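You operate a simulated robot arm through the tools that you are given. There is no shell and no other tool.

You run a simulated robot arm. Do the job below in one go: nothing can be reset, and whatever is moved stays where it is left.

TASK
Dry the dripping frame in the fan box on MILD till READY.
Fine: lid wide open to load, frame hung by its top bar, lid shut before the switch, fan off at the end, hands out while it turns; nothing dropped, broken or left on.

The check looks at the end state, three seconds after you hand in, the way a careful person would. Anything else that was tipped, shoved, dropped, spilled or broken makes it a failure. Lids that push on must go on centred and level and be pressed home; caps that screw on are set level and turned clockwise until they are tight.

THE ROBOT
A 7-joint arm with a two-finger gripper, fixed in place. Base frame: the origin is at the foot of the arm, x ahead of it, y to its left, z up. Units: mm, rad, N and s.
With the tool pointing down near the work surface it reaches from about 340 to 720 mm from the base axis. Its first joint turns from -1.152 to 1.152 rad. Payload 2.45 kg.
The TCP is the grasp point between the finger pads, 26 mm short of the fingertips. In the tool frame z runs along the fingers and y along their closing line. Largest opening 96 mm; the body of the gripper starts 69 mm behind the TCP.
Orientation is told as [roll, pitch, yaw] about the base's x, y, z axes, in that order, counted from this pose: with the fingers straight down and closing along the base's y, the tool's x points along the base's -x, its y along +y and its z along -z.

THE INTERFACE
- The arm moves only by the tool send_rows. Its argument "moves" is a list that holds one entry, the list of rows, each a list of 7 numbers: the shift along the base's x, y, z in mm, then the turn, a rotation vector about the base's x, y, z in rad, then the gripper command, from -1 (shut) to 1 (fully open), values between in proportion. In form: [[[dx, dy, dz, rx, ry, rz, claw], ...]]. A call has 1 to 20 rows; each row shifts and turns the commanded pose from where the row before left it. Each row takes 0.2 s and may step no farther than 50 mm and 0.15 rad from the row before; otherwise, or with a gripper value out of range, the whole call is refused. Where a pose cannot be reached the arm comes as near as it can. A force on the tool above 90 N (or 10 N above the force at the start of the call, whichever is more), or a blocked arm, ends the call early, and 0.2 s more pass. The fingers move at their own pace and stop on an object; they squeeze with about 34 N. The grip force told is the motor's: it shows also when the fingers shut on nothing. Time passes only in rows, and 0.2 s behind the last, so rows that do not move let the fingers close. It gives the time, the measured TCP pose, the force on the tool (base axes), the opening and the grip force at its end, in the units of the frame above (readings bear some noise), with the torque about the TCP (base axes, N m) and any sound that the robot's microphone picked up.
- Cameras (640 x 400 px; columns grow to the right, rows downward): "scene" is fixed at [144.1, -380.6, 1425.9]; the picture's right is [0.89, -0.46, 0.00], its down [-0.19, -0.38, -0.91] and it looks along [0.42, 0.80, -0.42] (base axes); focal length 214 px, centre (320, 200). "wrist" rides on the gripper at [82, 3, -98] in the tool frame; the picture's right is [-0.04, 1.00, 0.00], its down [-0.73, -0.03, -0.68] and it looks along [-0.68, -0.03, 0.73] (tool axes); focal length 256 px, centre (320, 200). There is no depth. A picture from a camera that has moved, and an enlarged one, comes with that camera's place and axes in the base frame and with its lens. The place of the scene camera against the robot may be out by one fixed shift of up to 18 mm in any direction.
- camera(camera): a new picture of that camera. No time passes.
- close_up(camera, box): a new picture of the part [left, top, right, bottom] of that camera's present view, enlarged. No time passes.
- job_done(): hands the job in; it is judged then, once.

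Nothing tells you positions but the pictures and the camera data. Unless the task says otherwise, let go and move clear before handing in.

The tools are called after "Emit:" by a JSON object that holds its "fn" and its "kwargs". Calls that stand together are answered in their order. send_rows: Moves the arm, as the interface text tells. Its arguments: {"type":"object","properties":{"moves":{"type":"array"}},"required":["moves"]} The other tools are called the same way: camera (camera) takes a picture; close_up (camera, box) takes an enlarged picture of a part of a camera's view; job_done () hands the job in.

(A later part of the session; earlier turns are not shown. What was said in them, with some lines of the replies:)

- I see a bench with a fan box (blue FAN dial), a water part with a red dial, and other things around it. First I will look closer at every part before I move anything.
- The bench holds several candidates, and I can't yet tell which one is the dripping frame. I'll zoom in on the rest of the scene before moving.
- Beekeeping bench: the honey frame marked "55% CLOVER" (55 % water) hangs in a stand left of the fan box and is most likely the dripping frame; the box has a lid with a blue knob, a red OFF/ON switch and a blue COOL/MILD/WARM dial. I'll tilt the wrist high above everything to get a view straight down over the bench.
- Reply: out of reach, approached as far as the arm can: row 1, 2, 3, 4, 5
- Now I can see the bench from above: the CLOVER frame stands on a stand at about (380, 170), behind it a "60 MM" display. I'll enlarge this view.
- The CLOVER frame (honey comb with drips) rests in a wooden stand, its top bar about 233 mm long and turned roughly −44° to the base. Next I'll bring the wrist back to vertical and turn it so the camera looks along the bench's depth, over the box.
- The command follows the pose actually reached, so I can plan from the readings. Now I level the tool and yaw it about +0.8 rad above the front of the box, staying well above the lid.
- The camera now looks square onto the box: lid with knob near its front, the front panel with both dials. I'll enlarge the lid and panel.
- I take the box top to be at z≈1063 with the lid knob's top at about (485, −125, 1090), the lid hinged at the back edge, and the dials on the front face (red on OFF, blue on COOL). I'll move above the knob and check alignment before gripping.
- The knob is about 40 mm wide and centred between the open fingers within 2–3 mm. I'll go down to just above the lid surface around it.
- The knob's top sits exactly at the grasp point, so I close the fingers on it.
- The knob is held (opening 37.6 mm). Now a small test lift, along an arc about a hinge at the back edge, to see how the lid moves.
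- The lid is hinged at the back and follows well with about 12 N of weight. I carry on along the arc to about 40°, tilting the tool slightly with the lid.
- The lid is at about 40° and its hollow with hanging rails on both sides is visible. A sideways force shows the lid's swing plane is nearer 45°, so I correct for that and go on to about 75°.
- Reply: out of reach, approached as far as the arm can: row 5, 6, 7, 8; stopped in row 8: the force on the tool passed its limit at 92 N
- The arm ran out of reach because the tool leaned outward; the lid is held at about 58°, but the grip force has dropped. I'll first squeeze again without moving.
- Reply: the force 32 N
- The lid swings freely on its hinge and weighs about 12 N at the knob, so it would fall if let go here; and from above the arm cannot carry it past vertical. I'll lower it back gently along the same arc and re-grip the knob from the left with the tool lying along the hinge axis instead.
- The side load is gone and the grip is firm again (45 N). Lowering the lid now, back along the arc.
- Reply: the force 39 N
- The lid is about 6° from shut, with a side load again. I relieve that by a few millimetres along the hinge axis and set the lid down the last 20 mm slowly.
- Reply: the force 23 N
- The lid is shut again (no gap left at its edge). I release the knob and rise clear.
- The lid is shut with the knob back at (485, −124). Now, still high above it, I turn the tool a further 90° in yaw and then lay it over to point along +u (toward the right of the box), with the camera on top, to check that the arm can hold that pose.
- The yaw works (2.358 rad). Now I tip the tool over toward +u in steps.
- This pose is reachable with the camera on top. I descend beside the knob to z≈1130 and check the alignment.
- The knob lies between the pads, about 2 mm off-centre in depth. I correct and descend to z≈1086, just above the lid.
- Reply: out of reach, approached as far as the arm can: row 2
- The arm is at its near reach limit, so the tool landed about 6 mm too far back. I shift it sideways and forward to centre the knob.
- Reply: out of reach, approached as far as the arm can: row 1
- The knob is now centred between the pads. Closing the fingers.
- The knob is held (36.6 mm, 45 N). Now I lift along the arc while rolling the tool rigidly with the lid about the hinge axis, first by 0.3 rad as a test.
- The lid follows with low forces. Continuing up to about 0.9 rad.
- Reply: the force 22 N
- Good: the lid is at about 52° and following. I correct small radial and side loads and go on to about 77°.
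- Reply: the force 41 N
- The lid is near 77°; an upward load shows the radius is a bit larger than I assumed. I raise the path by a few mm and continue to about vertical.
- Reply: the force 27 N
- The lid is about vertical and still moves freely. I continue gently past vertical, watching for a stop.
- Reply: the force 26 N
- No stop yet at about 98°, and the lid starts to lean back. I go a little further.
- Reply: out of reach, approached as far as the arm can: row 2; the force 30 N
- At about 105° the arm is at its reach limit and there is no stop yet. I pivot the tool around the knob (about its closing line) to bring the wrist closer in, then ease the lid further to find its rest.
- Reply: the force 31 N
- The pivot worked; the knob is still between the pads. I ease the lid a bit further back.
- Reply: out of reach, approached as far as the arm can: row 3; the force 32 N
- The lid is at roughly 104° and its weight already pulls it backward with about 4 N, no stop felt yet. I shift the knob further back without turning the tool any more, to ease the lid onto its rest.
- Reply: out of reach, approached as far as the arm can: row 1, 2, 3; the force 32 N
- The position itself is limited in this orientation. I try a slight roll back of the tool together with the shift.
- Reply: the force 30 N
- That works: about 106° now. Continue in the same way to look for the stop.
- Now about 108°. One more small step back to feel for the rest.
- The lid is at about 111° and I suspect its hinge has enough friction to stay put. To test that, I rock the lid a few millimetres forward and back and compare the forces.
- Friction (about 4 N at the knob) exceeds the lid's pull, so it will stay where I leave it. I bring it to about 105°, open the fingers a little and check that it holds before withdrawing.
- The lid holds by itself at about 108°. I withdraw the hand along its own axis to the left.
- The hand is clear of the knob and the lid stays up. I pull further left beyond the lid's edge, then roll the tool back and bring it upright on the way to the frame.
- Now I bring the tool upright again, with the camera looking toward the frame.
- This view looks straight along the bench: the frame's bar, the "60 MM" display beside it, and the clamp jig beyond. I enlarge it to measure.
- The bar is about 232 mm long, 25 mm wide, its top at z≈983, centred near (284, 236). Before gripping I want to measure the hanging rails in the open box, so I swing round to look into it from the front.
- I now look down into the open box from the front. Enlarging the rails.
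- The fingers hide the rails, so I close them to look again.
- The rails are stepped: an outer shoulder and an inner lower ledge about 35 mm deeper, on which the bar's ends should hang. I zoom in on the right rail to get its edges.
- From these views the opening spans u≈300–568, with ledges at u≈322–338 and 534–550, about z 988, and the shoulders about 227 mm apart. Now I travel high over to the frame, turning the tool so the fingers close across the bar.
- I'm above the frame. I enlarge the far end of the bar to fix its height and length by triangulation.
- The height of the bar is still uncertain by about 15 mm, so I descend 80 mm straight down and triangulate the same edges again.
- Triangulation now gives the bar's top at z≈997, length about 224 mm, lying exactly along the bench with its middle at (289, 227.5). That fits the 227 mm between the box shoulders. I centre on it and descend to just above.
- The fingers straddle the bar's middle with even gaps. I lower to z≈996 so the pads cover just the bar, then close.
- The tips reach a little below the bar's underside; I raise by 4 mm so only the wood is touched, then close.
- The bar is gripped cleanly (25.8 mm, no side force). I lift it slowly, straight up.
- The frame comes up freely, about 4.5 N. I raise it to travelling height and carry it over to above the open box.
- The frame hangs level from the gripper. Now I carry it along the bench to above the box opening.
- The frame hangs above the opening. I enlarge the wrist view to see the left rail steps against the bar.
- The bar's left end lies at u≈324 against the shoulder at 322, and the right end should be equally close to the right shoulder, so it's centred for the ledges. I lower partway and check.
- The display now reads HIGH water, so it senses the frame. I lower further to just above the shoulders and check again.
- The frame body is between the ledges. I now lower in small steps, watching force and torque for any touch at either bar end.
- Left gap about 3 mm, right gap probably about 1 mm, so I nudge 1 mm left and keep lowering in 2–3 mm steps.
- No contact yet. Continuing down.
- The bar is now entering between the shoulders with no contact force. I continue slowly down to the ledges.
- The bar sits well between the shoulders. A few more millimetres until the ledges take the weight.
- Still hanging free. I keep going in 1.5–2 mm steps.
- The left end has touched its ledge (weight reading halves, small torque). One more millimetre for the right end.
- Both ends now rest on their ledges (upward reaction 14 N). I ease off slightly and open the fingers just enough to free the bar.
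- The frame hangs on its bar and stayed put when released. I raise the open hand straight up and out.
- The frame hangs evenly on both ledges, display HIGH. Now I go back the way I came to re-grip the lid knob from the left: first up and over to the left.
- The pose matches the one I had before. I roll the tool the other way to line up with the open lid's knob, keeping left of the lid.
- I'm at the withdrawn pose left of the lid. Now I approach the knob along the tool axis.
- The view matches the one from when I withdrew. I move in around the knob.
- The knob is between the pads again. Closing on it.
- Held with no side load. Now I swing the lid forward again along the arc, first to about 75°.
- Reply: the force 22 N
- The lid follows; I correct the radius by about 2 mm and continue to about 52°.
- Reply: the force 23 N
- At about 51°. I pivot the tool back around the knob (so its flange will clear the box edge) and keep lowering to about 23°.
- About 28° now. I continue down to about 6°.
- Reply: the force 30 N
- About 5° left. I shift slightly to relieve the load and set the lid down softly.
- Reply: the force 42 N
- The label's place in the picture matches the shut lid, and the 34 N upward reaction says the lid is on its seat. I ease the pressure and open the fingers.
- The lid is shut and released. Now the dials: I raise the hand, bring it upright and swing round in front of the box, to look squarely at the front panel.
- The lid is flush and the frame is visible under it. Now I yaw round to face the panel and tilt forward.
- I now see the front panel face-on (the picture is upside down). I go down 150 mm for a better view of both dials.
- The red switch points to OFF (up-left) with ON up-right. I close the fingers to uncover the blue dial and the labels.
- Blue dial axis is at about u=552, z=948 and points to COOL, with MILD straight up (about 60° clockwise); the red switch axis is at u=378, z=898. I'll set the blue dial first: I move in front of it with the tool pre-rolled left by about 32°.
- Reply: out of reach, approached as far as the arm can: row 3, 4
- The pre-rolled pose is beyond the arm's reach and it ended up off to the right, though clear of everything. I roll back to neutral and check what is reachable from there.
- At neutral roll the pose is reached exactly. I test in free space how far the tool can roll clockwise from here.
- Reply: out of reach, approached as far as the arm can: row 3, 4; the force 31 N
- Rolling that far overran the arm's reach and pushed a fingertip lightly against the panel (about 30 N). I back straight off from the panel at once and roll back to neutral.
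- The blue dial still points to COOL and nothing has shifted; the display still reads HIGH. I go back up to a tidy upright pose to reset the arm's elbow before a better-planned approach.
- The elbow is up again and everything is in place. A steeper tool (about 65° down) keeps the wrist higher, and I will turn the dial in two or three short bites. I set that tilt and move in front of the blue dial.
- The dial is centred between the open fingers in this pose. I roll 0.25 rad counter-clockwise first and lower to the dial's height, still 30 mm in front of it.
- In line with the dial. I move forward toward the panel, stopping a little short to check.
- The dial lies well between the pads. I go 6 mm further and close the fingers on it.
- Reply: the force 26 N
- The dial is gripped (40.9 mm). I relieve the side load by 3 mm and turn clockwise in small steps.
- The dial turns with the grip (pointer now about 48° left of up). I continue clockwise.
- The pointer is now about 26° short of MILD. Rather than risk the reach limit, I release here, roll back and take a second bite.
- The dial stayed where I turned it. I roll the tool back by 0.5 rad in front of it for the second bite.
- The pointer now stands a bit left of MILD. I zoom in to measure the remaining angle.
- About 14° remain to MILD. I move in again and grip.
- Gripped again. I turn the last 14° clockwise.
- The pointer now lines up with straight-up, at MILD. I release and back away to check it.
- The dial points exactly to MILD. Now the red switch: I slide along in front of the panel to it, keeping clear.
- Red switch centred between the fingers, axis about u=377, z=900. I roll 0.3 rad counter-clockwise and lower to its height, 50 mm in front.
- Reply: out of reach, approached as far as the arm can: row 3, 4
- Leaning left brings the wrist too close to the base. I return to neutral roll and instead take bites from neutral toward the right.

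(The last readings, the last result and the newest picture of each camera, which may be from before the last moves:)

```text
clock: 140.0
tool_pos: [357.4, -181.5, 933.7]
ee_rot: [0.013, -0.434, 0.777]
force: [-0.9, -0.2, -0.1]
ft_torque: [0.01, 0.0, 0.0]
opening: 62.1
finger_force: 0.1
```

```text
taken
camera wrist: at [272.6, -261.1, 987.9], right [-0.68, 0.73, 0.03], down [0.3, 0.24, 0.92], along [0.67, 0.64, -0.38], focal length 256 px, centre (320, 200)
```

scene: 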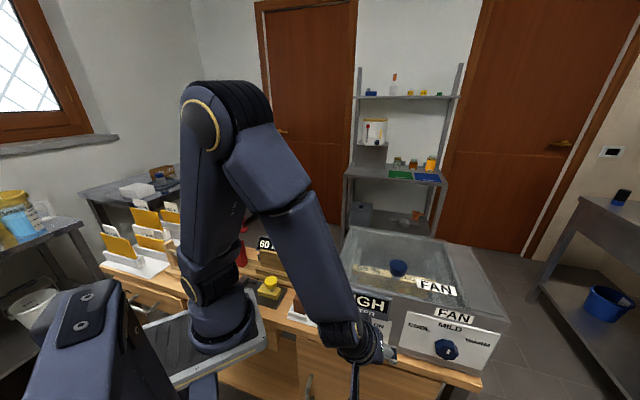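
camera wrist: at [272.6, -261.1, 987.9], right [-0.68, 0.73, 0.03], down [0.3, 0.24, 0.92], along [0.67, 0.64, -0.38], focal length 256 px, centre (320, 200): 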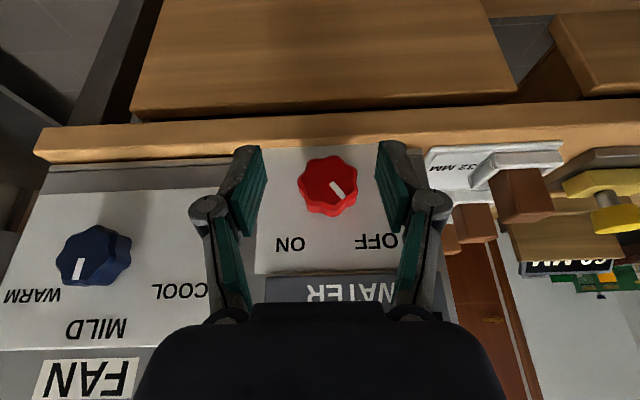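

Neutral roll works here. I lower to the switch's height and move forward around it.

Emit:
{"fn": "send_rows", "kwargs": {"moves": [[[-1.5, 1.5, -9, 0, 0, 0, 0.3], [-1.5, 1.5, -8, 0, 0, 0, 0.3], [9, 9, 0, 0, 0, 0, 0.3], [9, 9, 0, 0, 0, 0, 0.3], [9, 9, 0, 0, 0, 0, 0.3], [8, 8, 0, 0, 0, 0, 0.3], [0, 0, 0, 0, 0, 0, 0.3]]]}}

Emit:
{"fn": "camera", "kwargs": {"camera": "wrist"}}

Emit:
{"fn": "camera", "kwargs": {"camera": "scene"}}

```text
clock: 141.6
tool_pos: [388.0, -142.3, 916.5]
ee_rot: [0.012, -0.434, 0.777]
force: [-0.3, 0.5, 1.0]
ft_torque: [-0.03, 0.01, 0.01]
opening: 62.4
finger_force: 0.2
```

```text
taken
camera wrist: at [304.5, -223.2, 970.6], right [-0.68, 0.73, 0.03], down [0.3, 0.24, 0.92], along [0.67, 0.64, -0.38], focal length 256 px, centre (320, 200)
```

wrist: 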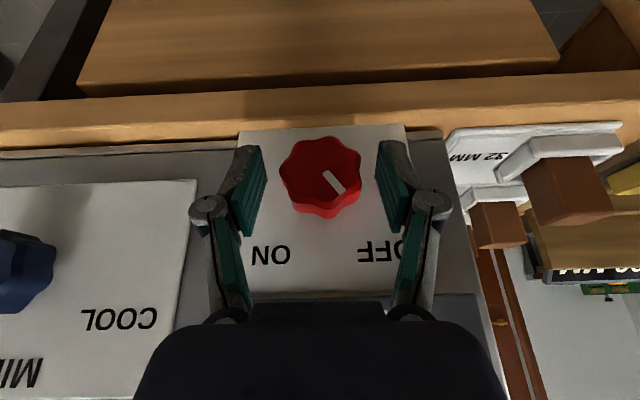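

```text
taken
```

scene: 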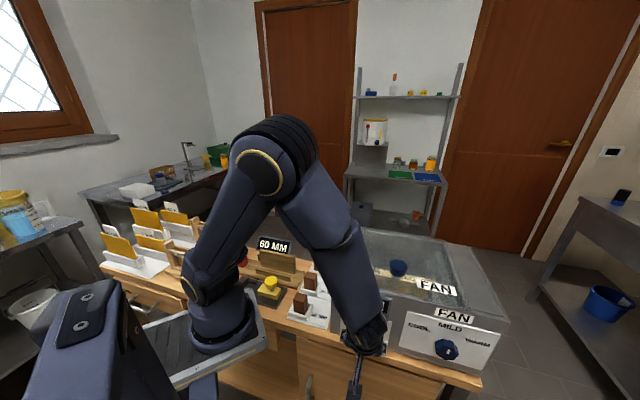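

The switch is centred between the pads. I go 7 mm further and close.

Emit:
{"fn": "send_rows", "kwargs": {"moves": [[[2.5, 2.5, 0, 0, 0, 0, 0.3], [2.5, 2.5, 0, 0, 0, 0, 0.3], [0, 0, 0, 0, 0, 0, -0.3], [0, 0, 0, 0, 0, 0, -0.5], [0, 0, 0, 0, 0, 0, -0.5], [0, 0, 0, 0, 0, 0, -0.5]]]}}

Emit:
{"fn": "close_up", "kwargs": {"camera": "wrist", "box": [220, 100, 440, 300]}}

```text
clock: 143.0
tool_pos: [392.8, -137.8, 917.8]
ee_rot: [0.013, -0.434, 0.776]
force: [-4.3, 2.6, 3.3]
ft_torque: [0.07, 0.13, -0.04]
opening: 45.0
finger_force: 45.0
```

```text
2.00 times, centred on (330, 200) of wrist
camera zoom: at [309.2, -217.7, 970.9], right [-0.68, 0.73, 0.03], down [0.3, 0.24, 0.92], along [0.67, 0.64, -0.38], focal length 512 px, centre (300, 200)
```

zoom: 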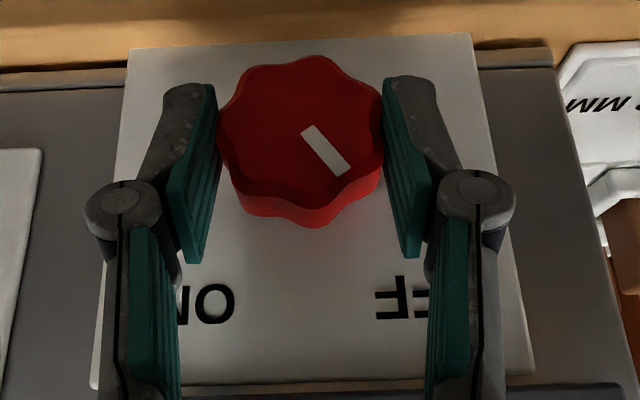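

Switch gripped; pointer about 35° left of up at OFF. I turn it clockwise, first 17°.

Emit:
{"fn": "send_rows", "kwargs": {"moves": [[[1.13, -1.13, -0.1, 0.0707, 0.0707, 0, -0.5], [1.12, -1.12, -0.24, 0.0707, 0.0707, 0, -0.5], [1.1, -1.1, -0.39, 0.0707, 0.0707, 0, -0.5], [0, 0, 0, 0, 0, 0, -0.5]]]}}

Emit:
{"fn": "camera", "kwargs": {"camera": "wrist"}}

```text
clock: 144.0
tool_pos: [396.4, -141.7, 914.7]
ee_rot: [0.343, -0.412, 0.641]
force: [-6.7, 3.0, 5.5]
ft_torque: [0.44, -0.29, -0.41]
opening: 44.7
finger_force: 44.9
```

```text
taken
camera wrist: at [324.1, -232.8, 968.5], right [-0.64, 0.7, 0.32], down [0.49, 0.05, 0.87], along [0.59, 0.72, -0.37], focal length 256 px, centre (320, 200)
```

wrist: 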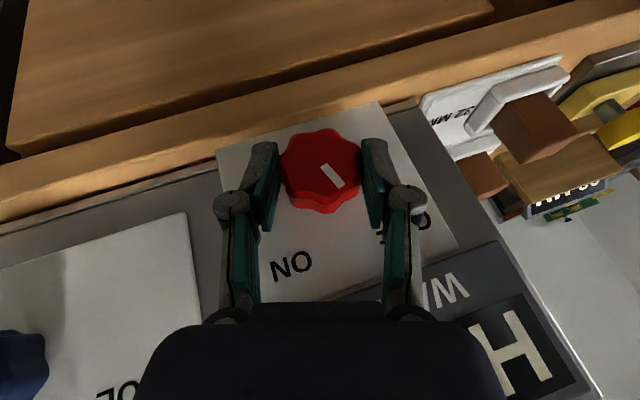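

Turning well. I continue to about 0.6 rad.

Emit:
{"fn": "send_rows", "kwargs": {"moves": [[[1.06, -1.06, -0.2, 0.0707, 0.0707, 0, -0.5], [1.02, -1.02, -0.5, 0.0707, 0.0707, 0, -0.5], [0.96, -0.96, -0.7, 0.0707, 0.0707, 0, -0.5], [0, 0, 0, 0, 0, 0, -0.5]]]}}

Emit:
{"fn": "camera", "kwargs": {"camera": "wrist"}}

Emit:
{"fn": "camera", "kwargs": {"camera": "scene"}}

```text
clock: 145.0
tool_pos: [399.8, -144.6, 914.0]
ee_rot: [0.659, -0.348, 0.522]
force: [-6.7, 7.2, -17.7]
ft_torque: [0.03, -0.06, -0.51]
opening: 44.7
finger_force: 44.9
```

```text
taken
camera wrist: at [338.0, -246.7, 960.2], right [-0.54, 0.6, 0.59], down [0.66, -0.12, 0.74], along [0.52, 0.79, -0.33], focal length 256 px, centre (320, 200)
```

wrist: 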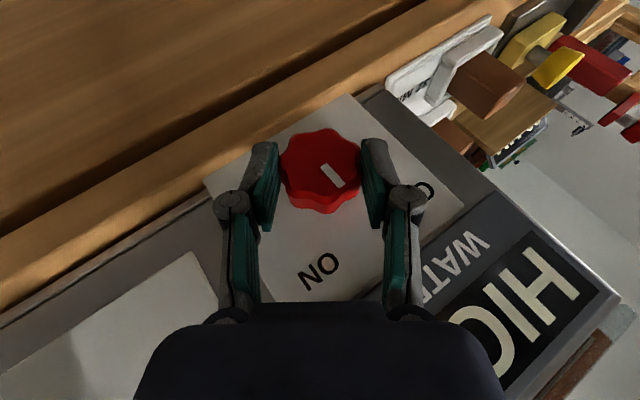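

```text
taken
```

scene: 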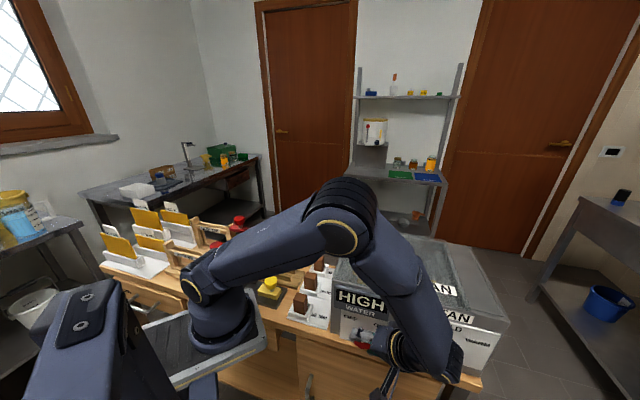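

The pointer is now about straight up and the fan is still silent. I release, back off, roll back and take the second bite to ON.

Emit:
{"fn": "send_rows", "kwargs": {"moves": [[[0, 0, 0, 0, 0, 0, 0.2], [0, 0, 0, 0, 0, 0, 0.35], [-4, -4, 0, 0, 0, 0, 0.35], [-9, -9, 0, 0, 0, 0, 0.35], [-9, -9, 0, 0, 0, 0, 0.35], [-1.5, 1.5, 0.8, -0.09, -0.09, 0, 0.35], [-1.5, 1.5, 0.8, -0.09, -0.09, 0, 0.35], [-1.5, 1.5, 0.7, -0.09, -0.09, 0, 0.35], [-1.5, 1.5, 0.4, -0.09, -0.09, 0, 0.35], [-0.8, 0.8, 0.3, -0.05, -0.05, 0, 0.35], [0, 0, 0, 0, 0, 0, 0.35]]]}}

Emit:
{"fn": "camera", "kwargs": {"camera": "wrist"}}

Emit:
{"fn": "close_up", "kwargs": {"camera": "wrist", "box": [220, 100, 440, 300]}}

```text
clock: 147.4
tool_pos: [370.3, -160.3, 918.1]
ee_rot: [0.033, -0.434, 0.77]
force: [0.0, 0.0, 0.1]
ft_torque: [0.03, -0.01, 0.01]
opening: 64.9
finger_force: 0.3
```

```text
taken
camera wrist: at [288.0, -240.3, 971.9], right [-0.68, 0.73, 0.05], down [0.31, 0.23, 0.92], along [0.67, 0.64, -0.38], focal length 256 px, centre (320, 200)
```

wrist: 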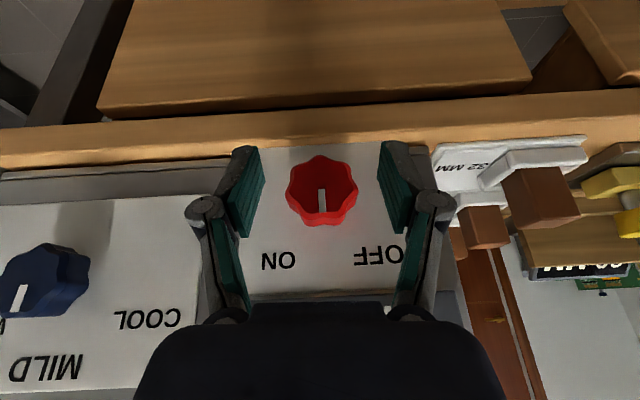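

```text
2.00 times, centred on (330, 200) of wrist
camera zoom: at [288.0, -240.3, 971.9], right [-0.68, 0.73, 0.05], down [0.31, 0.23, 0.92], along [0.67, 0.64, -0.38], focal length 512 px, centre (300, 200)
```

zoom: 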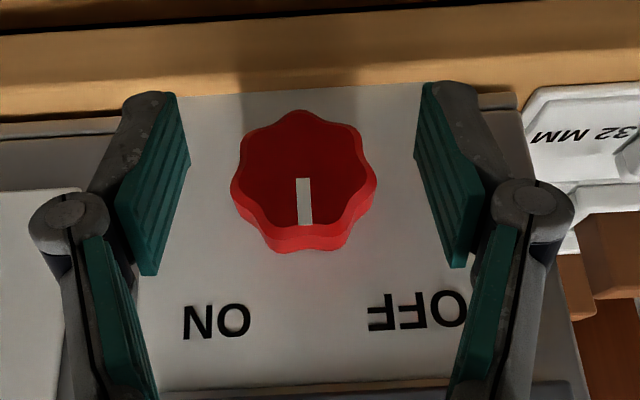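

The pointer is straight up between OFF and ON. I move in again, grip and turn on toward ON.

Emit:
{"fn": "send_rows", "kwargs": {"moves": [[[8, 8, 0, 0, 0, 0, 0.35], [8, 8, 0, 0, 0, 0, 0.35], [5, 5, 0, 0, 0, 0, 0.35], [2.5, 2.5, 0, 0, 0, 0, 0.35], [0, 0, 0, 0, 0, 0, -0.2], [0, 0, 0, 0, 0, 0, -0.5], [0, 0, 0, 0, 0, 0, -0.5], [0, 0, 0, 0, 0, 0, -0.5]]]}}

Emit:
{"fn": "close_up", "kwargs": {"camera": "wrist", "box": [220, 100, 440, 300]}}

```text
clock: 149.2
tool_pos: [394.7, -136.0, 916.7]
ee_rot: [0.036, -0.434, 0.767]
force: [2.4, 0.1, -1.2]
ft_torque: [-0.16, 0.09, -0.14]
opening: 45.4
finger_force: 45.1
```

```text
2.00 times, centred on (330, 200) of wrist
camera zoom: at [311.9, -216.8, 971.6], right [-0.68, 0.73, 0.05], down [0.31, 0.23, 0.92], along [0.67, 0.64, -0.38], focal length 512 px, centre (300, 200)
```

zoom: 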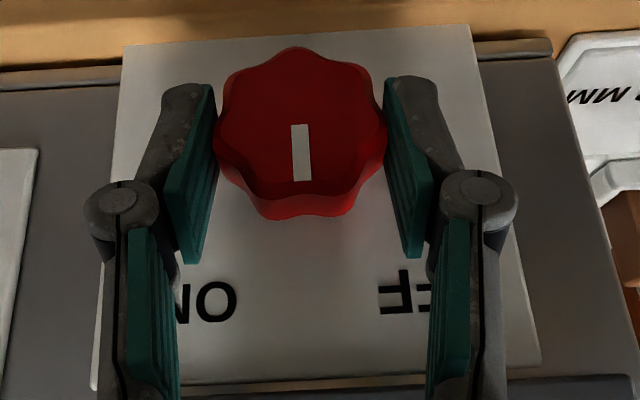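

Gripped. Turning clockwise to ON.

Emit:
{"fn": "send_rows", "kwargs": {"moves": [[[1.13, -1.13, -0.1, 0.0707, 0.0707, 0, -0.5], [1.12, -1.12, -0.3, 0.0707, 0.0707, 0, -0.5], [1.1, -1.1, -0.3, 0.0707, 0.0707, 0, -0.5], [1.06, -1.06, -0.3, 0.0707, 0.0707, 0, -0.5], [1.02, -1.02, -0.5, 0.0707, 0.0707, 0, -0.5], [0.96, -0.96, -0.7, 0.0707, 0.0707, 0, -0.5]]]}}

Emit:
{"fn": "camera", "kwargs": {"camera": "wrist"}}

Emit:
{"fn": "close_up", "kwargs": {"camera": "scene", "box": [320, 200, 520, 360]}}

```text
clock: 150.6
tool_pos: [401.1, -142.6, 913.2]
ee_rot: [0.676, -0.344, 0.515]
force: [11.2, -1.1, -17.9]
ft_torque: [-0.07, -0.3, -0.12]
opening: 45.6
finger_force: 45.6
```

```text
taken
camera wrist: at [340.5, -245.7, 960.1], right [-0.54, 0.59, 0.6], down [0.67, -0.13, 0.73], along [0.51, 0.79, -0.33], focal length 256 px, centre (320, 200)
```

wrist: 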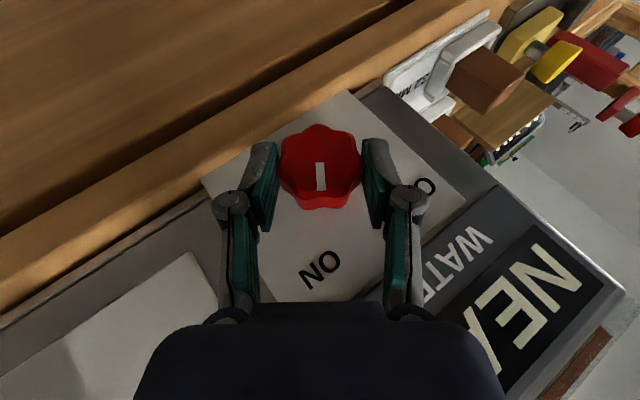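

```text
2.50 times, centred on (420, 280) of scene
camera zoom: at [144.6, -380.7, 1425.8], right [0.89, -0.46, 0.0], down [-0.2, -0.38, -0.91], along [0.42, 0.8, -0.42], focal length 536 px, centre (70, 0)
```

zoom: 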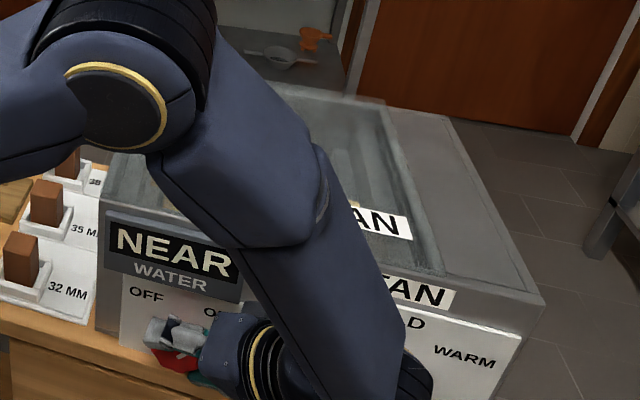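

The fan runs and the display already reads NEAR, so I must watch closely. I keep hold of the switch and wait in the shortest steps.

Emit:
{"fn": "send_rows", "kwargs": {"moves": [[[0, 0, 0, 0, 0, 0, -0.5]]]}}

Emit:
{"fn": "close_up", "kwargs": {"camera": "scene", "box": [330, 270, 420, 340]}}

Emit:
{"fn": "close_up", "kwargs": {"camera": "wrist", "box": [220, 100, 640, 400]}}

```text
clock: 151.0
tool_pos: [401.1, -143.8, 914.6]
ee_rot: [0.675, -0.343, 0.516]
force: [12.8, -0.6, -19.3]
ft_torque: [-0.43, 0.01, 0.01]
opening: 45.7
finger_force: 45.4
```

```text
5.71 times, centred on (375, 305) of scene
camera zoom: at [144.7, -380.7, 1425.8], right [0.89, -0.46, 0.0], down [-0.2, -0.38, -0.91], along [0.42, 0.8, -0.42], focal length 1226 px, centre (6, -400)
```

zoom: 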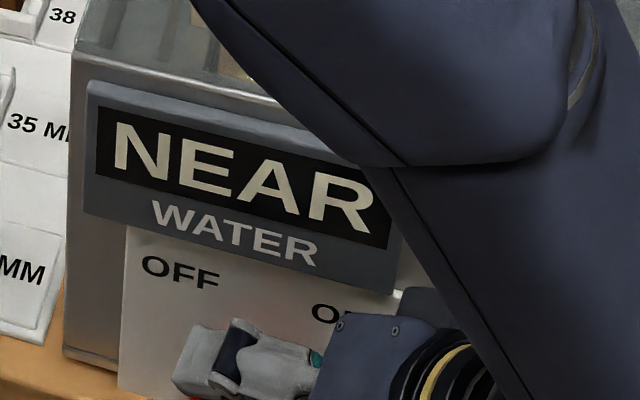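

```text
1.33 times, centred on (430, 250) of wrist
camera zoom: at [340.5, -245.7, 960.2], right [-0.54, 0.59, 0.6], down [0.67, -0.13, 0.73], along [0.51, 0.79, -0.33], focal length 341 px, centre (173, 133)
```

zoom: 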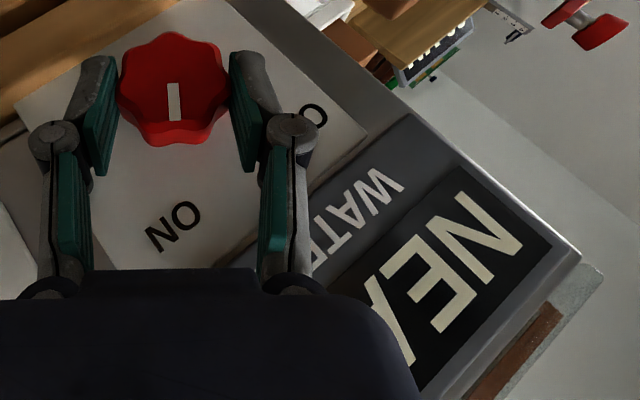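

Pointer is exactly at ON, display NEAR. Waiting another short step.

Emit:
{"fn": "send_rows", "kwargs": {"moves": [[[0, 0, 0, 0, 0, 0, -0.5]]]}}

Emit:
{"fn": "close_up", "kwargs": {"camera": "scene", "box": [330, 270, 420, 340]}}

```text
clock: 151.4
tool_pos: [400.6, -143.3, 913.6]
ee_rot: [0.675, -0.342, 0.514]
force: [13.0, 0.0, -23.0]
ft_torque: [-0.61, 0.16, -0.05]
opening: 45.9
finger_force: 45.6
```

```text
5.71 times, centred on (375, 305) of scene
camera zoom: at [144.7, -380.7, 1425.8], right [0.89, -0.46, 0.0], down [-0.2, -0.38, -0.91], along [0.42, 0.8, -0.42], focal length 1226 px, centre (6, -400)
```

zoom: 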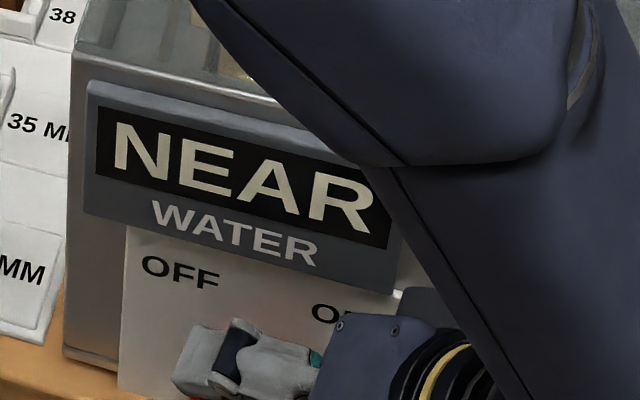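

Still NEAR. Waiting on in short steps.

Emit:
{"fn": "send_rows", "kwargs": {"moves": [[[0, 0, 0, 0, 0, 0, -0.5], [0, 0, 0, 0, 0, 0, -0.5]]]}}

Emit:
{"fn": "close_up", "kwargs": {"camera": "scene", "box": [330, 270, 420, 340]}}

```text
clock: 152.0
tool_pos: [400.6, -143.3, 914.2]
ee_rot: [0.673, -0.346, 0.515]
force: [12.5, -1.5, -23.0]
ft_torque: [-0.53, 0.1, -0.22]
opening: 45.8
finger_force: 45.7
```

```text
5.71 times, centred on (375, 305) of scene
camera zoom: at [144.7, -380.7, 1425.8], right [0.89, -0.46, 0.0], down [-0.2, -0.38, -0.91], along [0.42, 0.8, -0.42], focal length 1226 px, centre (6, -400)
```

zoom: 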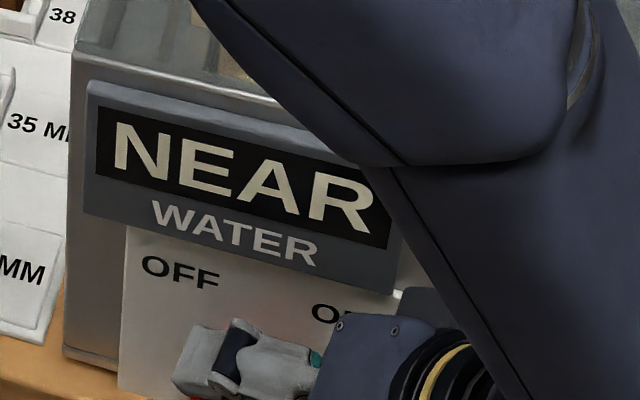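

Emit:
{"fn": "send_rows", "kwargs": {"moves": [[[0, 0, 0, 0, 0, 0, -0.5], [0, 0, 0, 0, 0, 0, -0.5]]]}}

Emit:
{"fn": "close_up", "kwargs": {"camera": "scene", "box": [330, 270, 420, 340]}}

```text
clock: 152.6
tool_pos: [401.4, -142.7, 914.4]
ee_rot: [0.674, -0.345, 0.516]
force: [11.5, -0.9, -23.6]
ft_torque: [-0.49, 0.04, -0.34]
opening: 45.7
finger_force: 45.0
```

```text
5.71 times, centred on (375, 305) of scene
camera zoom: at [144.7, -380.7, 1425.8], right [0.89, -0.46, 0.0], down [-0.2, -0.38, -0.91], along [0.42, 0.8, -0.42], focal length 1226 px, centre (6, -400)
```

zoom: 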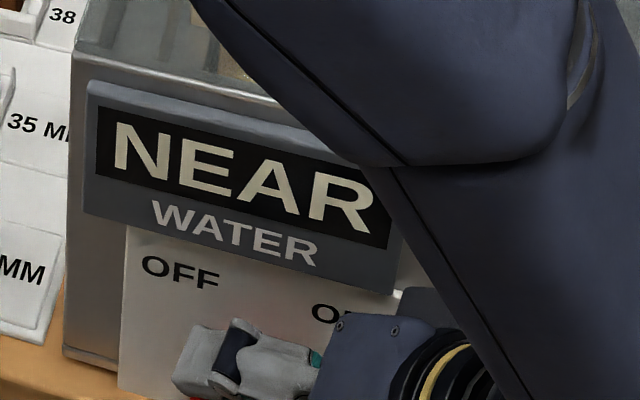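

Still NEAR at 152.6 s; the fan has been on about 2–3 s. I keep waiting in short steps with the switch held.

Emit:
{"fn": "send_rows", "kwargs": {"moves": [[[0, 0, 0, 0, 0, 0, -0.5], [0, 0, 0, 0, 0, 0, -0.5], [0, 0, 0, 0, 0, 0, -0.5]]]}}

Emit:
{"fn": "close_up", "kwargs": {"camera": "scene", "box": [330, 270, 420, 340]}}

```text
clock: 153.4
tool_pos: [401.5, -144.1, 913.5]
ee_rot: [0.674, -0.346, 0.518]
force: [10.5, -2.0, -23.0]
ft_torque: [-0.42, 0.01, -0.48]
opening: 45.9
finger_force: 45.4
```

```text
5.71 times, centred on (375, 305) of scene
camera zoom: at [144.7, -380.7, 1425.8], right [0.89, -0.46, 0.0], down [-0.2, -0.38, -0.91], along [0.42, 0.8, -0.42], focal length 1226 px, centre (6, -400)
```

zoom: 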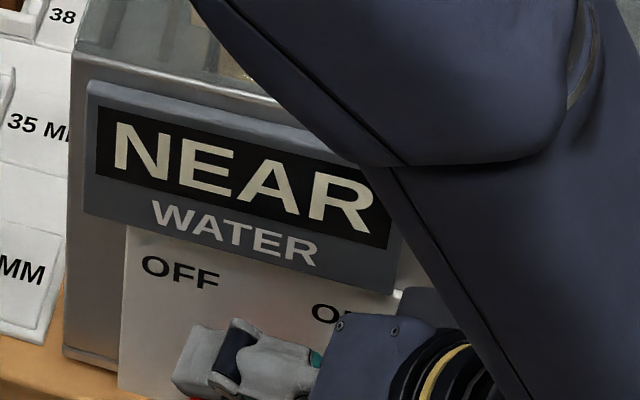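

Emit:
{"fn": "send_rows", "kwargs": {"moves": [[[0, 0, 0, 0, 0, 0, -0.5], [0, 0, 0, 0, 0, 0, -0.5], [0, 0, 0, 0, 0, 0, -0.5]]]}}

Emit:
{"fn": "close_up", "kwargs": {"camera": "scene", "box": [330, 270, 420, 340]}}

```text
clock: 154.2
tool_pos: [400.4, -145.1, 914.2]
ee_rot: [0.674, -0.346, 0.516]
force: [11.6, -1.4, -22.6]
ft_torque: [-0.48, -0.01, -0.44]
opening: 46.0
finger_force: 45.0
```

```text
5.71 times, centred on (375, 305) of scene
camera zoom: at [144.7, -380.7, 1425.8], right [0.89, -0.46, 0.0], down [-0.2, -0.38, -0.91], along [0.42, 0.8, -0.42], focal length 1226 px, centre (6, -400)
```

zoom: 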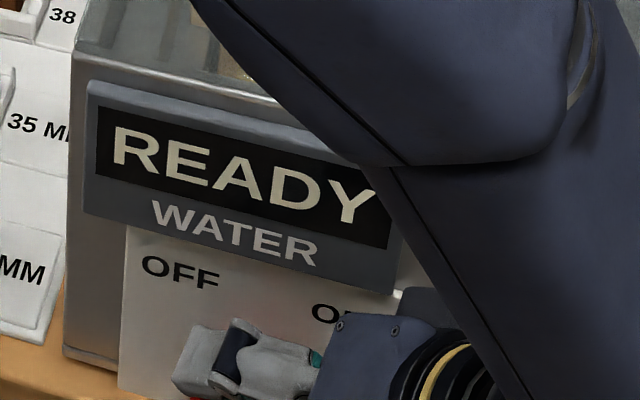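

READY is showing. I turn the switch back counter-clockwise at once.

Emit:
{"fn": "send_rows", "kwargs": {"moves": [[[-1.2, 1.2, 0.7, -0.095, -0.095, 0, -0.5], [-1.3, 1.3, 0.6, -0.095, -0.095, 0, -0.5], [-1.4, 1.4, 0.5, -0.095, -0.095, 0, -0.5], [-1.4, 1.4, 0.3, -0.095, -0.095, 0, -0.5], [-1.4, 1.4, 0.1, -0.09, -0.09, 0, -0.5]]]}}

Emit:
{"fn": "camera", "kwargs": {"camera": "wrist"}}

Emit:
{"fn": "close_up", "kwargs": {"camera": "scene", "box": [320, 260, 440, 360]}}

```text
clock: 155.4
tool_pos: [393.7, -136.4, 917.9]
ee_rot: [-0.034, -0.436, 0.794]
force: [-2.8, -4.8, 7.7]
ft_torque: [0.54, -0.59, -0.72]
opening: 45.8
finger_force: 44.5
```

```text
taken
camera wrist: at [307.8, -213.8, 971.5], right [-0.68, 0.74, -0.02], down [0.27, 0.27, 0.93], along [0.69, 0.62, -0.38], focal length 256 px, centre (320, 200)
```

wrist: 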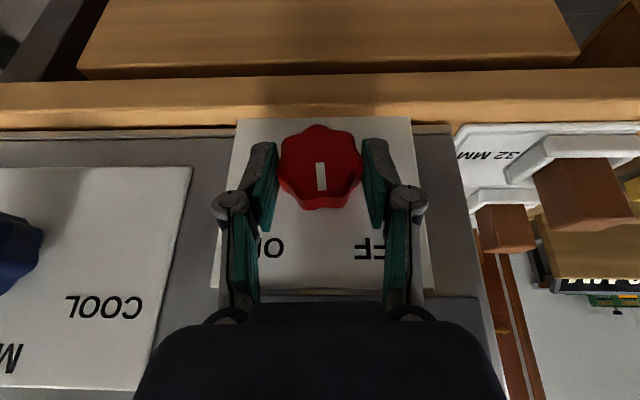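

```text
4.00 times, centred on (380, 310) of scene
camera zoom: at [143.9, -380.7, 1425.9], right [0.89, -0.46, 0.0], down [-0.19, -0.38, -0.91], along [0.42, 0.8, -0.42], focal length 858 px, centre (80, -240)
```

zoom: 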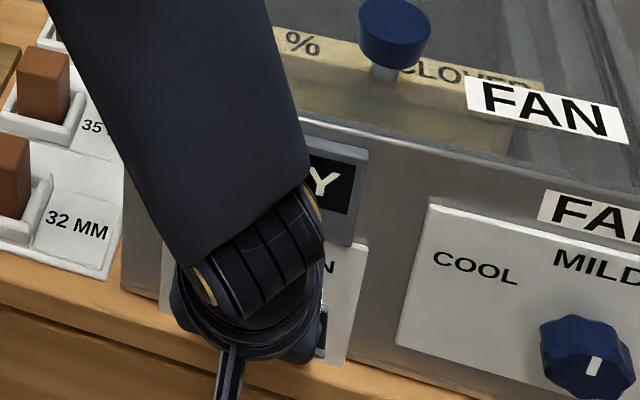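

The pointer is straight up again and the display still says READY. I immediately take the second bite in place: open slightly, roll right around the switch, grip and turn on to OFF.

Emit:
{"fn": "send_rows", "kwargs": {"moves": [[[0, 0, 0, 0, 0, 0, 0.2], [0, 0, 0, 0, 0, 0, 0.2], [1.7, -1.7, -0.1, 0.106, 0.106, 0, 0.2], [1.66, -1.66, -0.3, 0.106, 0.106, 0, 0.2], [1.6, -1.6, -0.9, 0.106, 0.106, 0, 0.2], [0, 0, 0, 0, 0, 0, -0.5], [0, 0, 0, 0, 0, 0, -0.5], [-1.5, 1.5, 0.7, -0.099, -0.099, 0, -0.5], [-1.56, 1.56, 0.4, -0.099, -0.099, 0, -0.5], [-1.6, 1.6, 0.2, -0.099, -0.099, 0, -0.5], [-1.6, 1.6, 0, -0.099, -0.099, 0, -0.5]]]}}

Emit:
{"fn": "camera", "kwargs": {"camera": "wrist"}}

Emit:
{"fn": "close_up", "kwargs": {"camera": "scene", "box": [320, 260, 440, 360]}}

```text
clock: 157.8
tool_pos: [391.9, -134.7, 916.3]
ee_rot: [-0.129, -0.432, 0.831]
force: [-12.3, -5.8, -3.2]
ft_torque: [0.4, 1.4, -0.35]
opening: 45.5
finger_force: 44.8
```

```text
taken
camera wrist: at [303.3, -209.9, 970.4], right [-0.67, 0.73, -0.1], down [0.21, 0.32, 0.92], along [0.71, 0.6, -0.37], focal length 256 px, centre (320, 200)
```

wrist: 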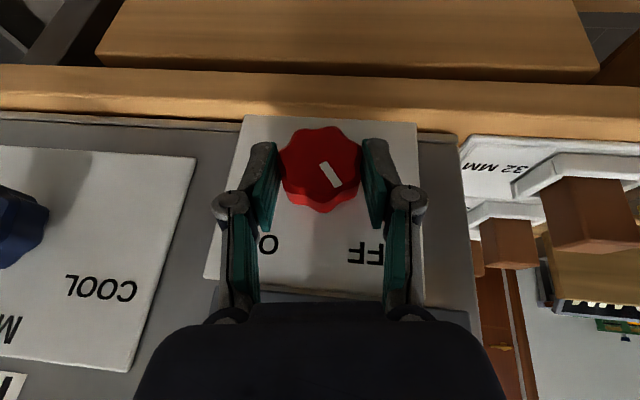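

```text
4.00 times, centred on (380, 310) of scene
camera zoom: at [143.8, -380.8, 1425.9], right [0.89, -0.46, 0.0], down [-0.19, -0.38, -0.91], along [0.42, 0.8, -0.42], focal length 858 px, centre (80, -240)
```

zoom: 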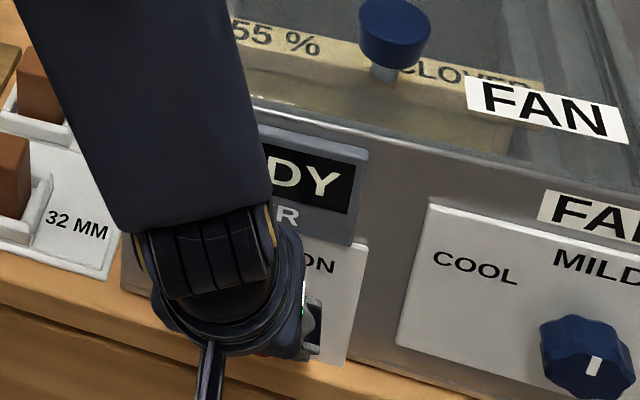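

The pointer is at OFF again and the display still reads READY. I release the switch, back away and check.

Emit:
{"fn": "send_rows", "kwargs": {"moves": [[[0, 0, 0, 0, 0, 0, 0.1], [0, 0, 0, 0, 0, 0, 0.35], [-3, -3, 0, 0.03, 0.03, 0, 0.35], [-9, -9, 0, 0.03, 0.03, 0, 0.35], [-9, -9, 2, 0.03, 0.03, 0, 0.35], [-9, -9, 5, 0, 0, 0, 0.35], [0, 0, 10, 0, 0, 0, 0.35]]]}}

Emit:
{"fn": "camera", "kwargs": {"camera": "wrist"}}

Emit:
{"fn": "close_up", "kwargs": {"camera": "wrist", "box": [220, 100, 440, 300]}}

Emit:
{"fn": "close_up", "kwargs": {"camera": "scene", "box": [320, 200, 520, 360]}}

```text
clock: 159.4
tool_pos: [361.9, -164.2, 933.7]
ee_rot: [-0.016, -0.435, 0.79]
force: [0.7, 0.7, 0.0]
ft_torque: [-0.02, -0.01, -0.02]
opening: 64.6
finger_force: 0.1
```

```text
taken
camera wrist: at [277.6, -244.0, 988.5], right [-0.68, 0.73, 0.0], down [0.28, 0.26, 0.93], along [0.68, 0.63, -0.38], focal length 256 px, centre (320, 200)
```

wrist: 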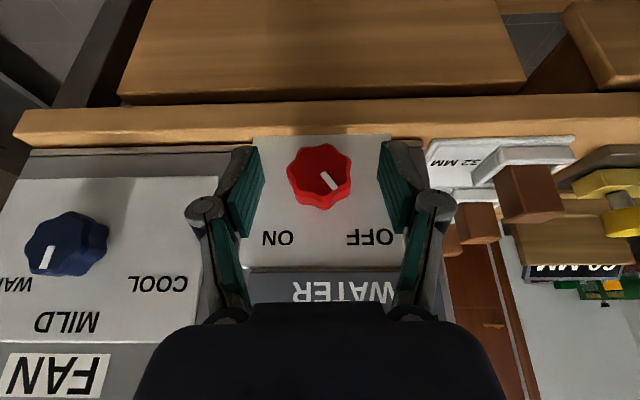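

```text
2.00 times, centred on (330, 200) of wrist
camera zoom: at [277.6, -244.0, 988.5], right [-0.68, 0.73, 0.0], down [0.28, 0.26, 0.93], along [0.68, 0.63, -0.38], focal length 512 px, centre (300, 200)
```

zoom: 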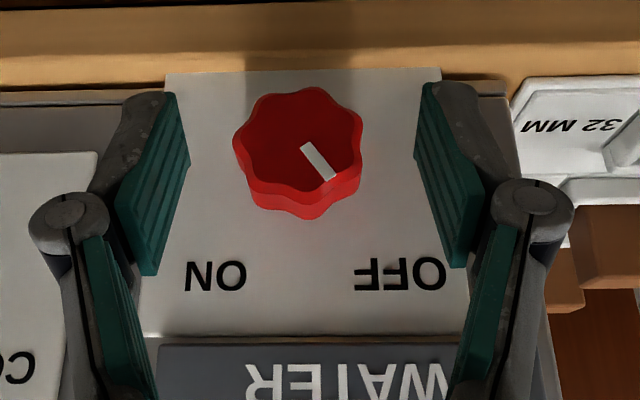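

```text
2.50 times, centred on (420, 280) of scene
camera zoom: at [144.1, -380.6, 1425.9], right [0.89, -0.46, 0.0], down [-0.19, -0.38, -0.91], along [0.42, 0.8, -0.42], focal length 536 px, centre (70, 0)
```

zoom: 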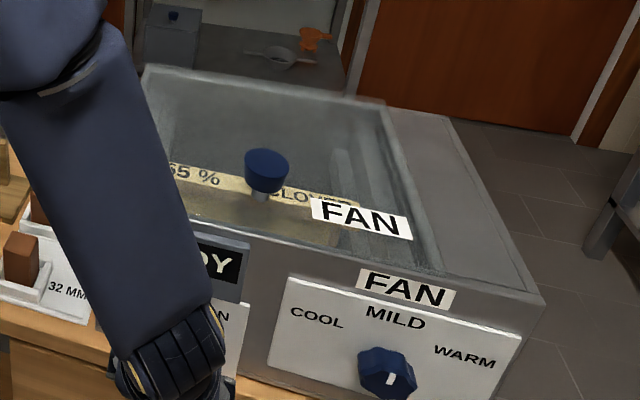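

The switch is back at OFF, blue dial at MILD, display READY. I now withdraw the arm up and clear, and watch whether the display stays.

Emit:
{"fn": "send_rows", "kwargs": {"moves": [[[-10, -12, 10, 0, 0, 0, 0.35], [-8, -12, 25, 0, 0, 0, 0.35], [0, -8, 35, 0, 0, 0, 0.35], [0, -5, 40, 0, 0, 0, 0.35], [0, 0, 40, 0, 0, 0, 0.35], [0, 0, 40, 0, 0, 0, 0.35], [0, 0, 40, 0, 0, 0, 0.35], [0, 0, 30, 0, 0, 0, 0.35], [0, 0, 0, 0, 0, 0, 0.35]]]}}

Emit:
{"fn": "camera", "kwargs": {"camera": "scene"}}

Emit:
{"fn": "close_up", "kwargs": {"camera": "scene", "box": [320, 200, 520, 360]}}

```text
clock: 161.4
tool_pos: [344.5, -201.4, 1195.0]
ee_rot: [-0.018, -0.435, 0.791]
force: [0.2, -0.2, 0.0]
ft_torque: [0.02, 0.01, 0.02]
opening: 64.7
finger_force: 0.1
```

```text
taken
```

scene: 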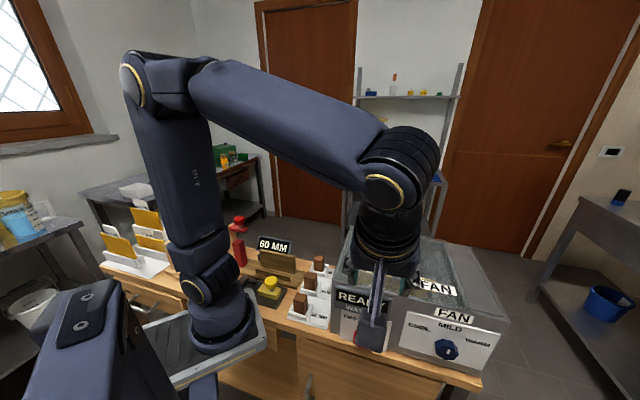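

```text
2.50 times, centred on (420, 280) of scene
camera zoom: at [144.1, -380.6, 1425.9], right [0.89, -0.46, 0.0], down [-0.19, -0.38, -0.91], along [0.42, 0.8, -0.42], focal length 536 px, centre (70, 0)
```

zoom: 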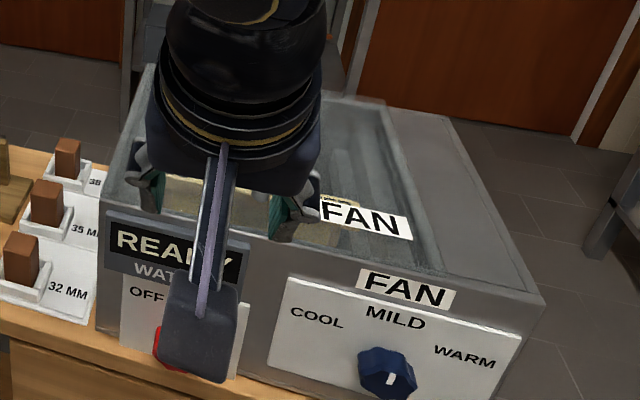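

Display READY. I bring the arm back near its starting pose to see the whole scene unobstructed.

Emit:
{"fn": "send_rows", "kwargs": {"moves": [[[0, 15, 15, -0.06, 0.06, 0, 0.35], [0, 20, 15, -0.06, 0.06, 0, 0.35], [0, 20, 15, -0.06, 0.06, 0, 0.35], [0, 20, 15, -0.06, 0.06, 0, 0.35], [0, 20, 15, -0.068, 0.068, 0, 0.35], [5, 20, 15, 0, 0, -0.1, 0.35], [5, 20, 15, 0, 0, -0.1, 0.35], [5, 20, 15, 0, 0, -0.1, 0.35], [5, 20, 10, 0, 0, -0.1, 0.35], [0, 20, 0, 0, 0, -0.1, 0.35], [0, 5, 0, 0, 0, -0.1, 0.35], [0, 0, 0, 0, 0, -0.1, 0.35], [0, 0, 0, 0, 0, -0.09, 0.35]]]}}

Emit:
{"fn": "camera", "kwargs": {"camera": "scene"}}

Emit:
{"fn": "close_up", "kwargs": {"camera": "scene", "box": [320, 200, 520, 360]}}

Emit:
{"fn": "camera", "kwargs": {"camera": "wrist"}}

```text
clock: 164.2
tool_pos: [364.8, -2.6, 1325.1]
ee_rot: [-0.016, 0.002, -0.002]
force: [0.5, 0.9, 0.3]
ft_torque: [-0.01, -0.02, 0.01]
opening: 64.5
finger_force: 0.0
```

```text
taken
```

scene: 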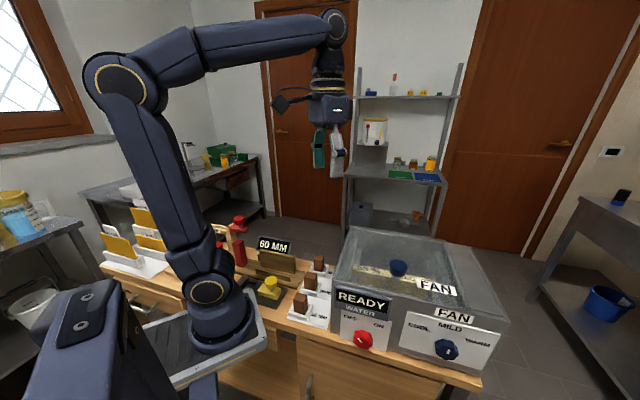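

```text
2.50 times, centred on (420, 280) of scene
camera zoom: at [144.1, -380.6, 1425.9], right [0.89, -0.46, 0.0], down [-0.19, -0.38, -0.91], along [0.42, 0.8, -0.42], focal length 536 px, centre (70, 0)
```

zoom: 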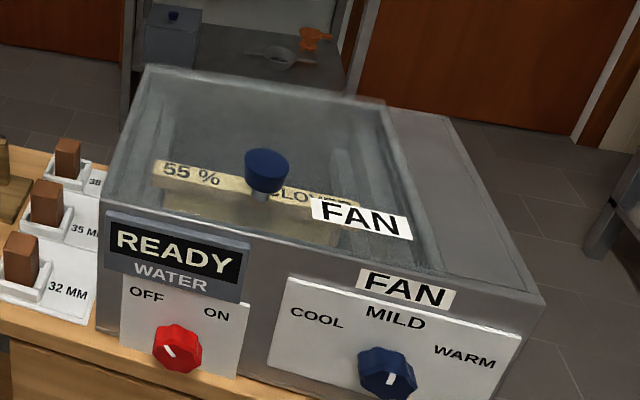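

```text
taken
camera wrist: at [283.2, 3.0, 1422.0], right [0.04, 1.0, -0.02], down [0.73, -0.02, 0.68], along [0.68, -0.04, -0.73], focal length 256 px, centre (320, 200)
```

wrist: 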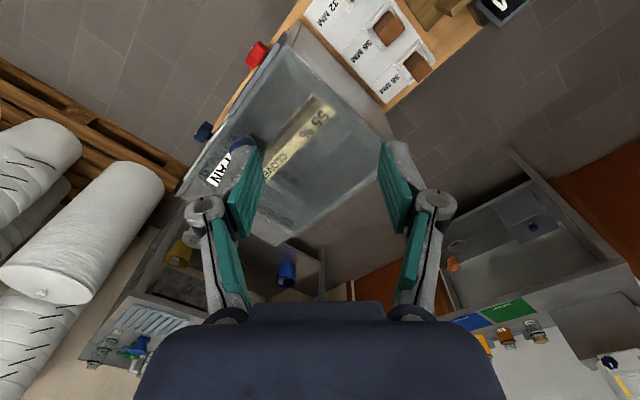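

All shows as wanted: READY, switch OFF, dial MILD, lid shut, frame hanging inside. A last close look at the rest of the bench and the lid's edge before handing in.

Emit:
{"fn": "close_up", "kwargs": {"camera": "scene", "box": [90, 190, 340, 340]}}

Emit:
{"fn": "close_up", "kwargs": {"camera": "scene", "box": [335, 285, 395, 355]}}

Emit:
{"fn": "close_up", "kwargs": {"camera": "wrist", "box": [160, 0, 480, 230]}}

```text
2.56 times, centred on (215, 265) of scene
camera zoom: at [144.1, -380.6, 1425.9], right [0.89, -0.46, 0.0], down [-0.19, -0.38, -0.91], along [0.42, 0.8, -0.42], focal length 549 px, centre (589, 34)
```

zoom: 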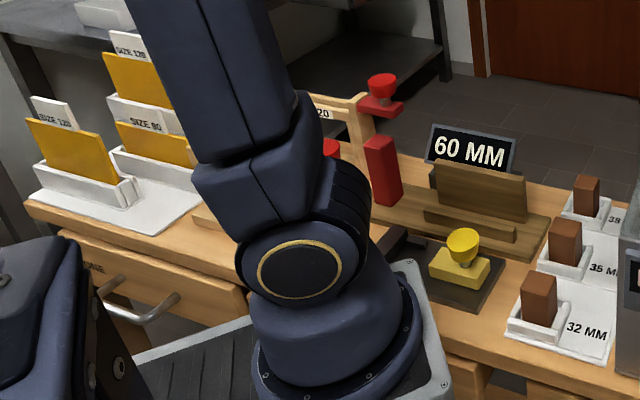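

```text
5.71 times, centred on (365, 320) of scene
camera zoom: at [144.1, -380.6, 1425.9], right [0.89, -0.46, 0.0], down [-0.19, -0.38, -0.91], along [0.42, 0.8, -0.42], focal length 1226 px, centre (63, -486)
```

zoom: 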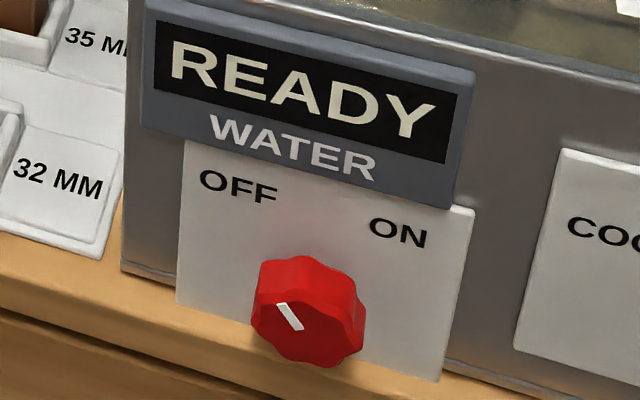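

```text
1.74 times, centred on (320, 115) of wrist
camera zoom: at [283.2, 3.0, 1422.0], right [0.04, 1.0, -0.02], down [0.73, -0.02, 0.68], along [0.68, -0.04, -0.73], focal length 445 px, centre (320, 348)
```

zoom: 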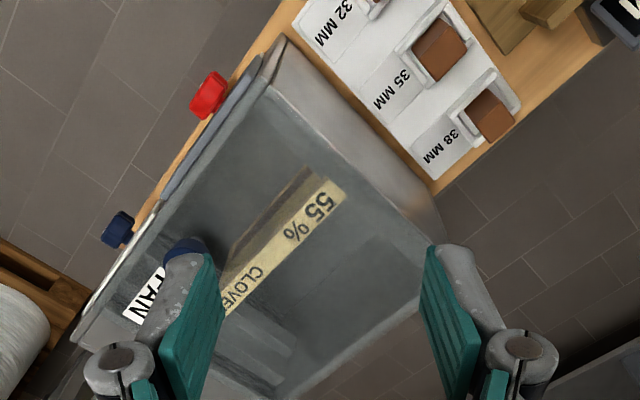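

The frame hangs in the shut box, the display reads READY, and the fan switch is at OFF with the dial on MILD. Everything else on the bench is where it was and the arm is clear, so I hand the job in.

Emit:
{"fn": "job_done", "kwargs": {}}

```text
The job is handed in.
```

I dried the dripping CLOVER frame in the fan box on MILD until the display showed READY, then switched the fan off. I haven't been told the check's result, but this was the scene when I handed in:

- **Frame:** it hangs level by its top bar on the box's two ledges.
- **Lid:** shut. It was opened wide (about 108°) to load and closed before the switch was touched.
- **Fan:** the switch is at OFF and the dial at MILD. The display was still on READY about 10 s after it first appeared.
- **Bench:** nothing else looks moved, tipped or spilled, and the arm is clear of the box.

- **Panel bump:** while lining up for the dial, I overran the arm's reach and a fingertip pressed the front panel with about 30 N. I backed off at once. The dial hadn't moved and I saw no damage.
- **Lid opened twice:** I couldn't carry the lid past upright on the first try, so I lowered it gently and opened it again from the side.
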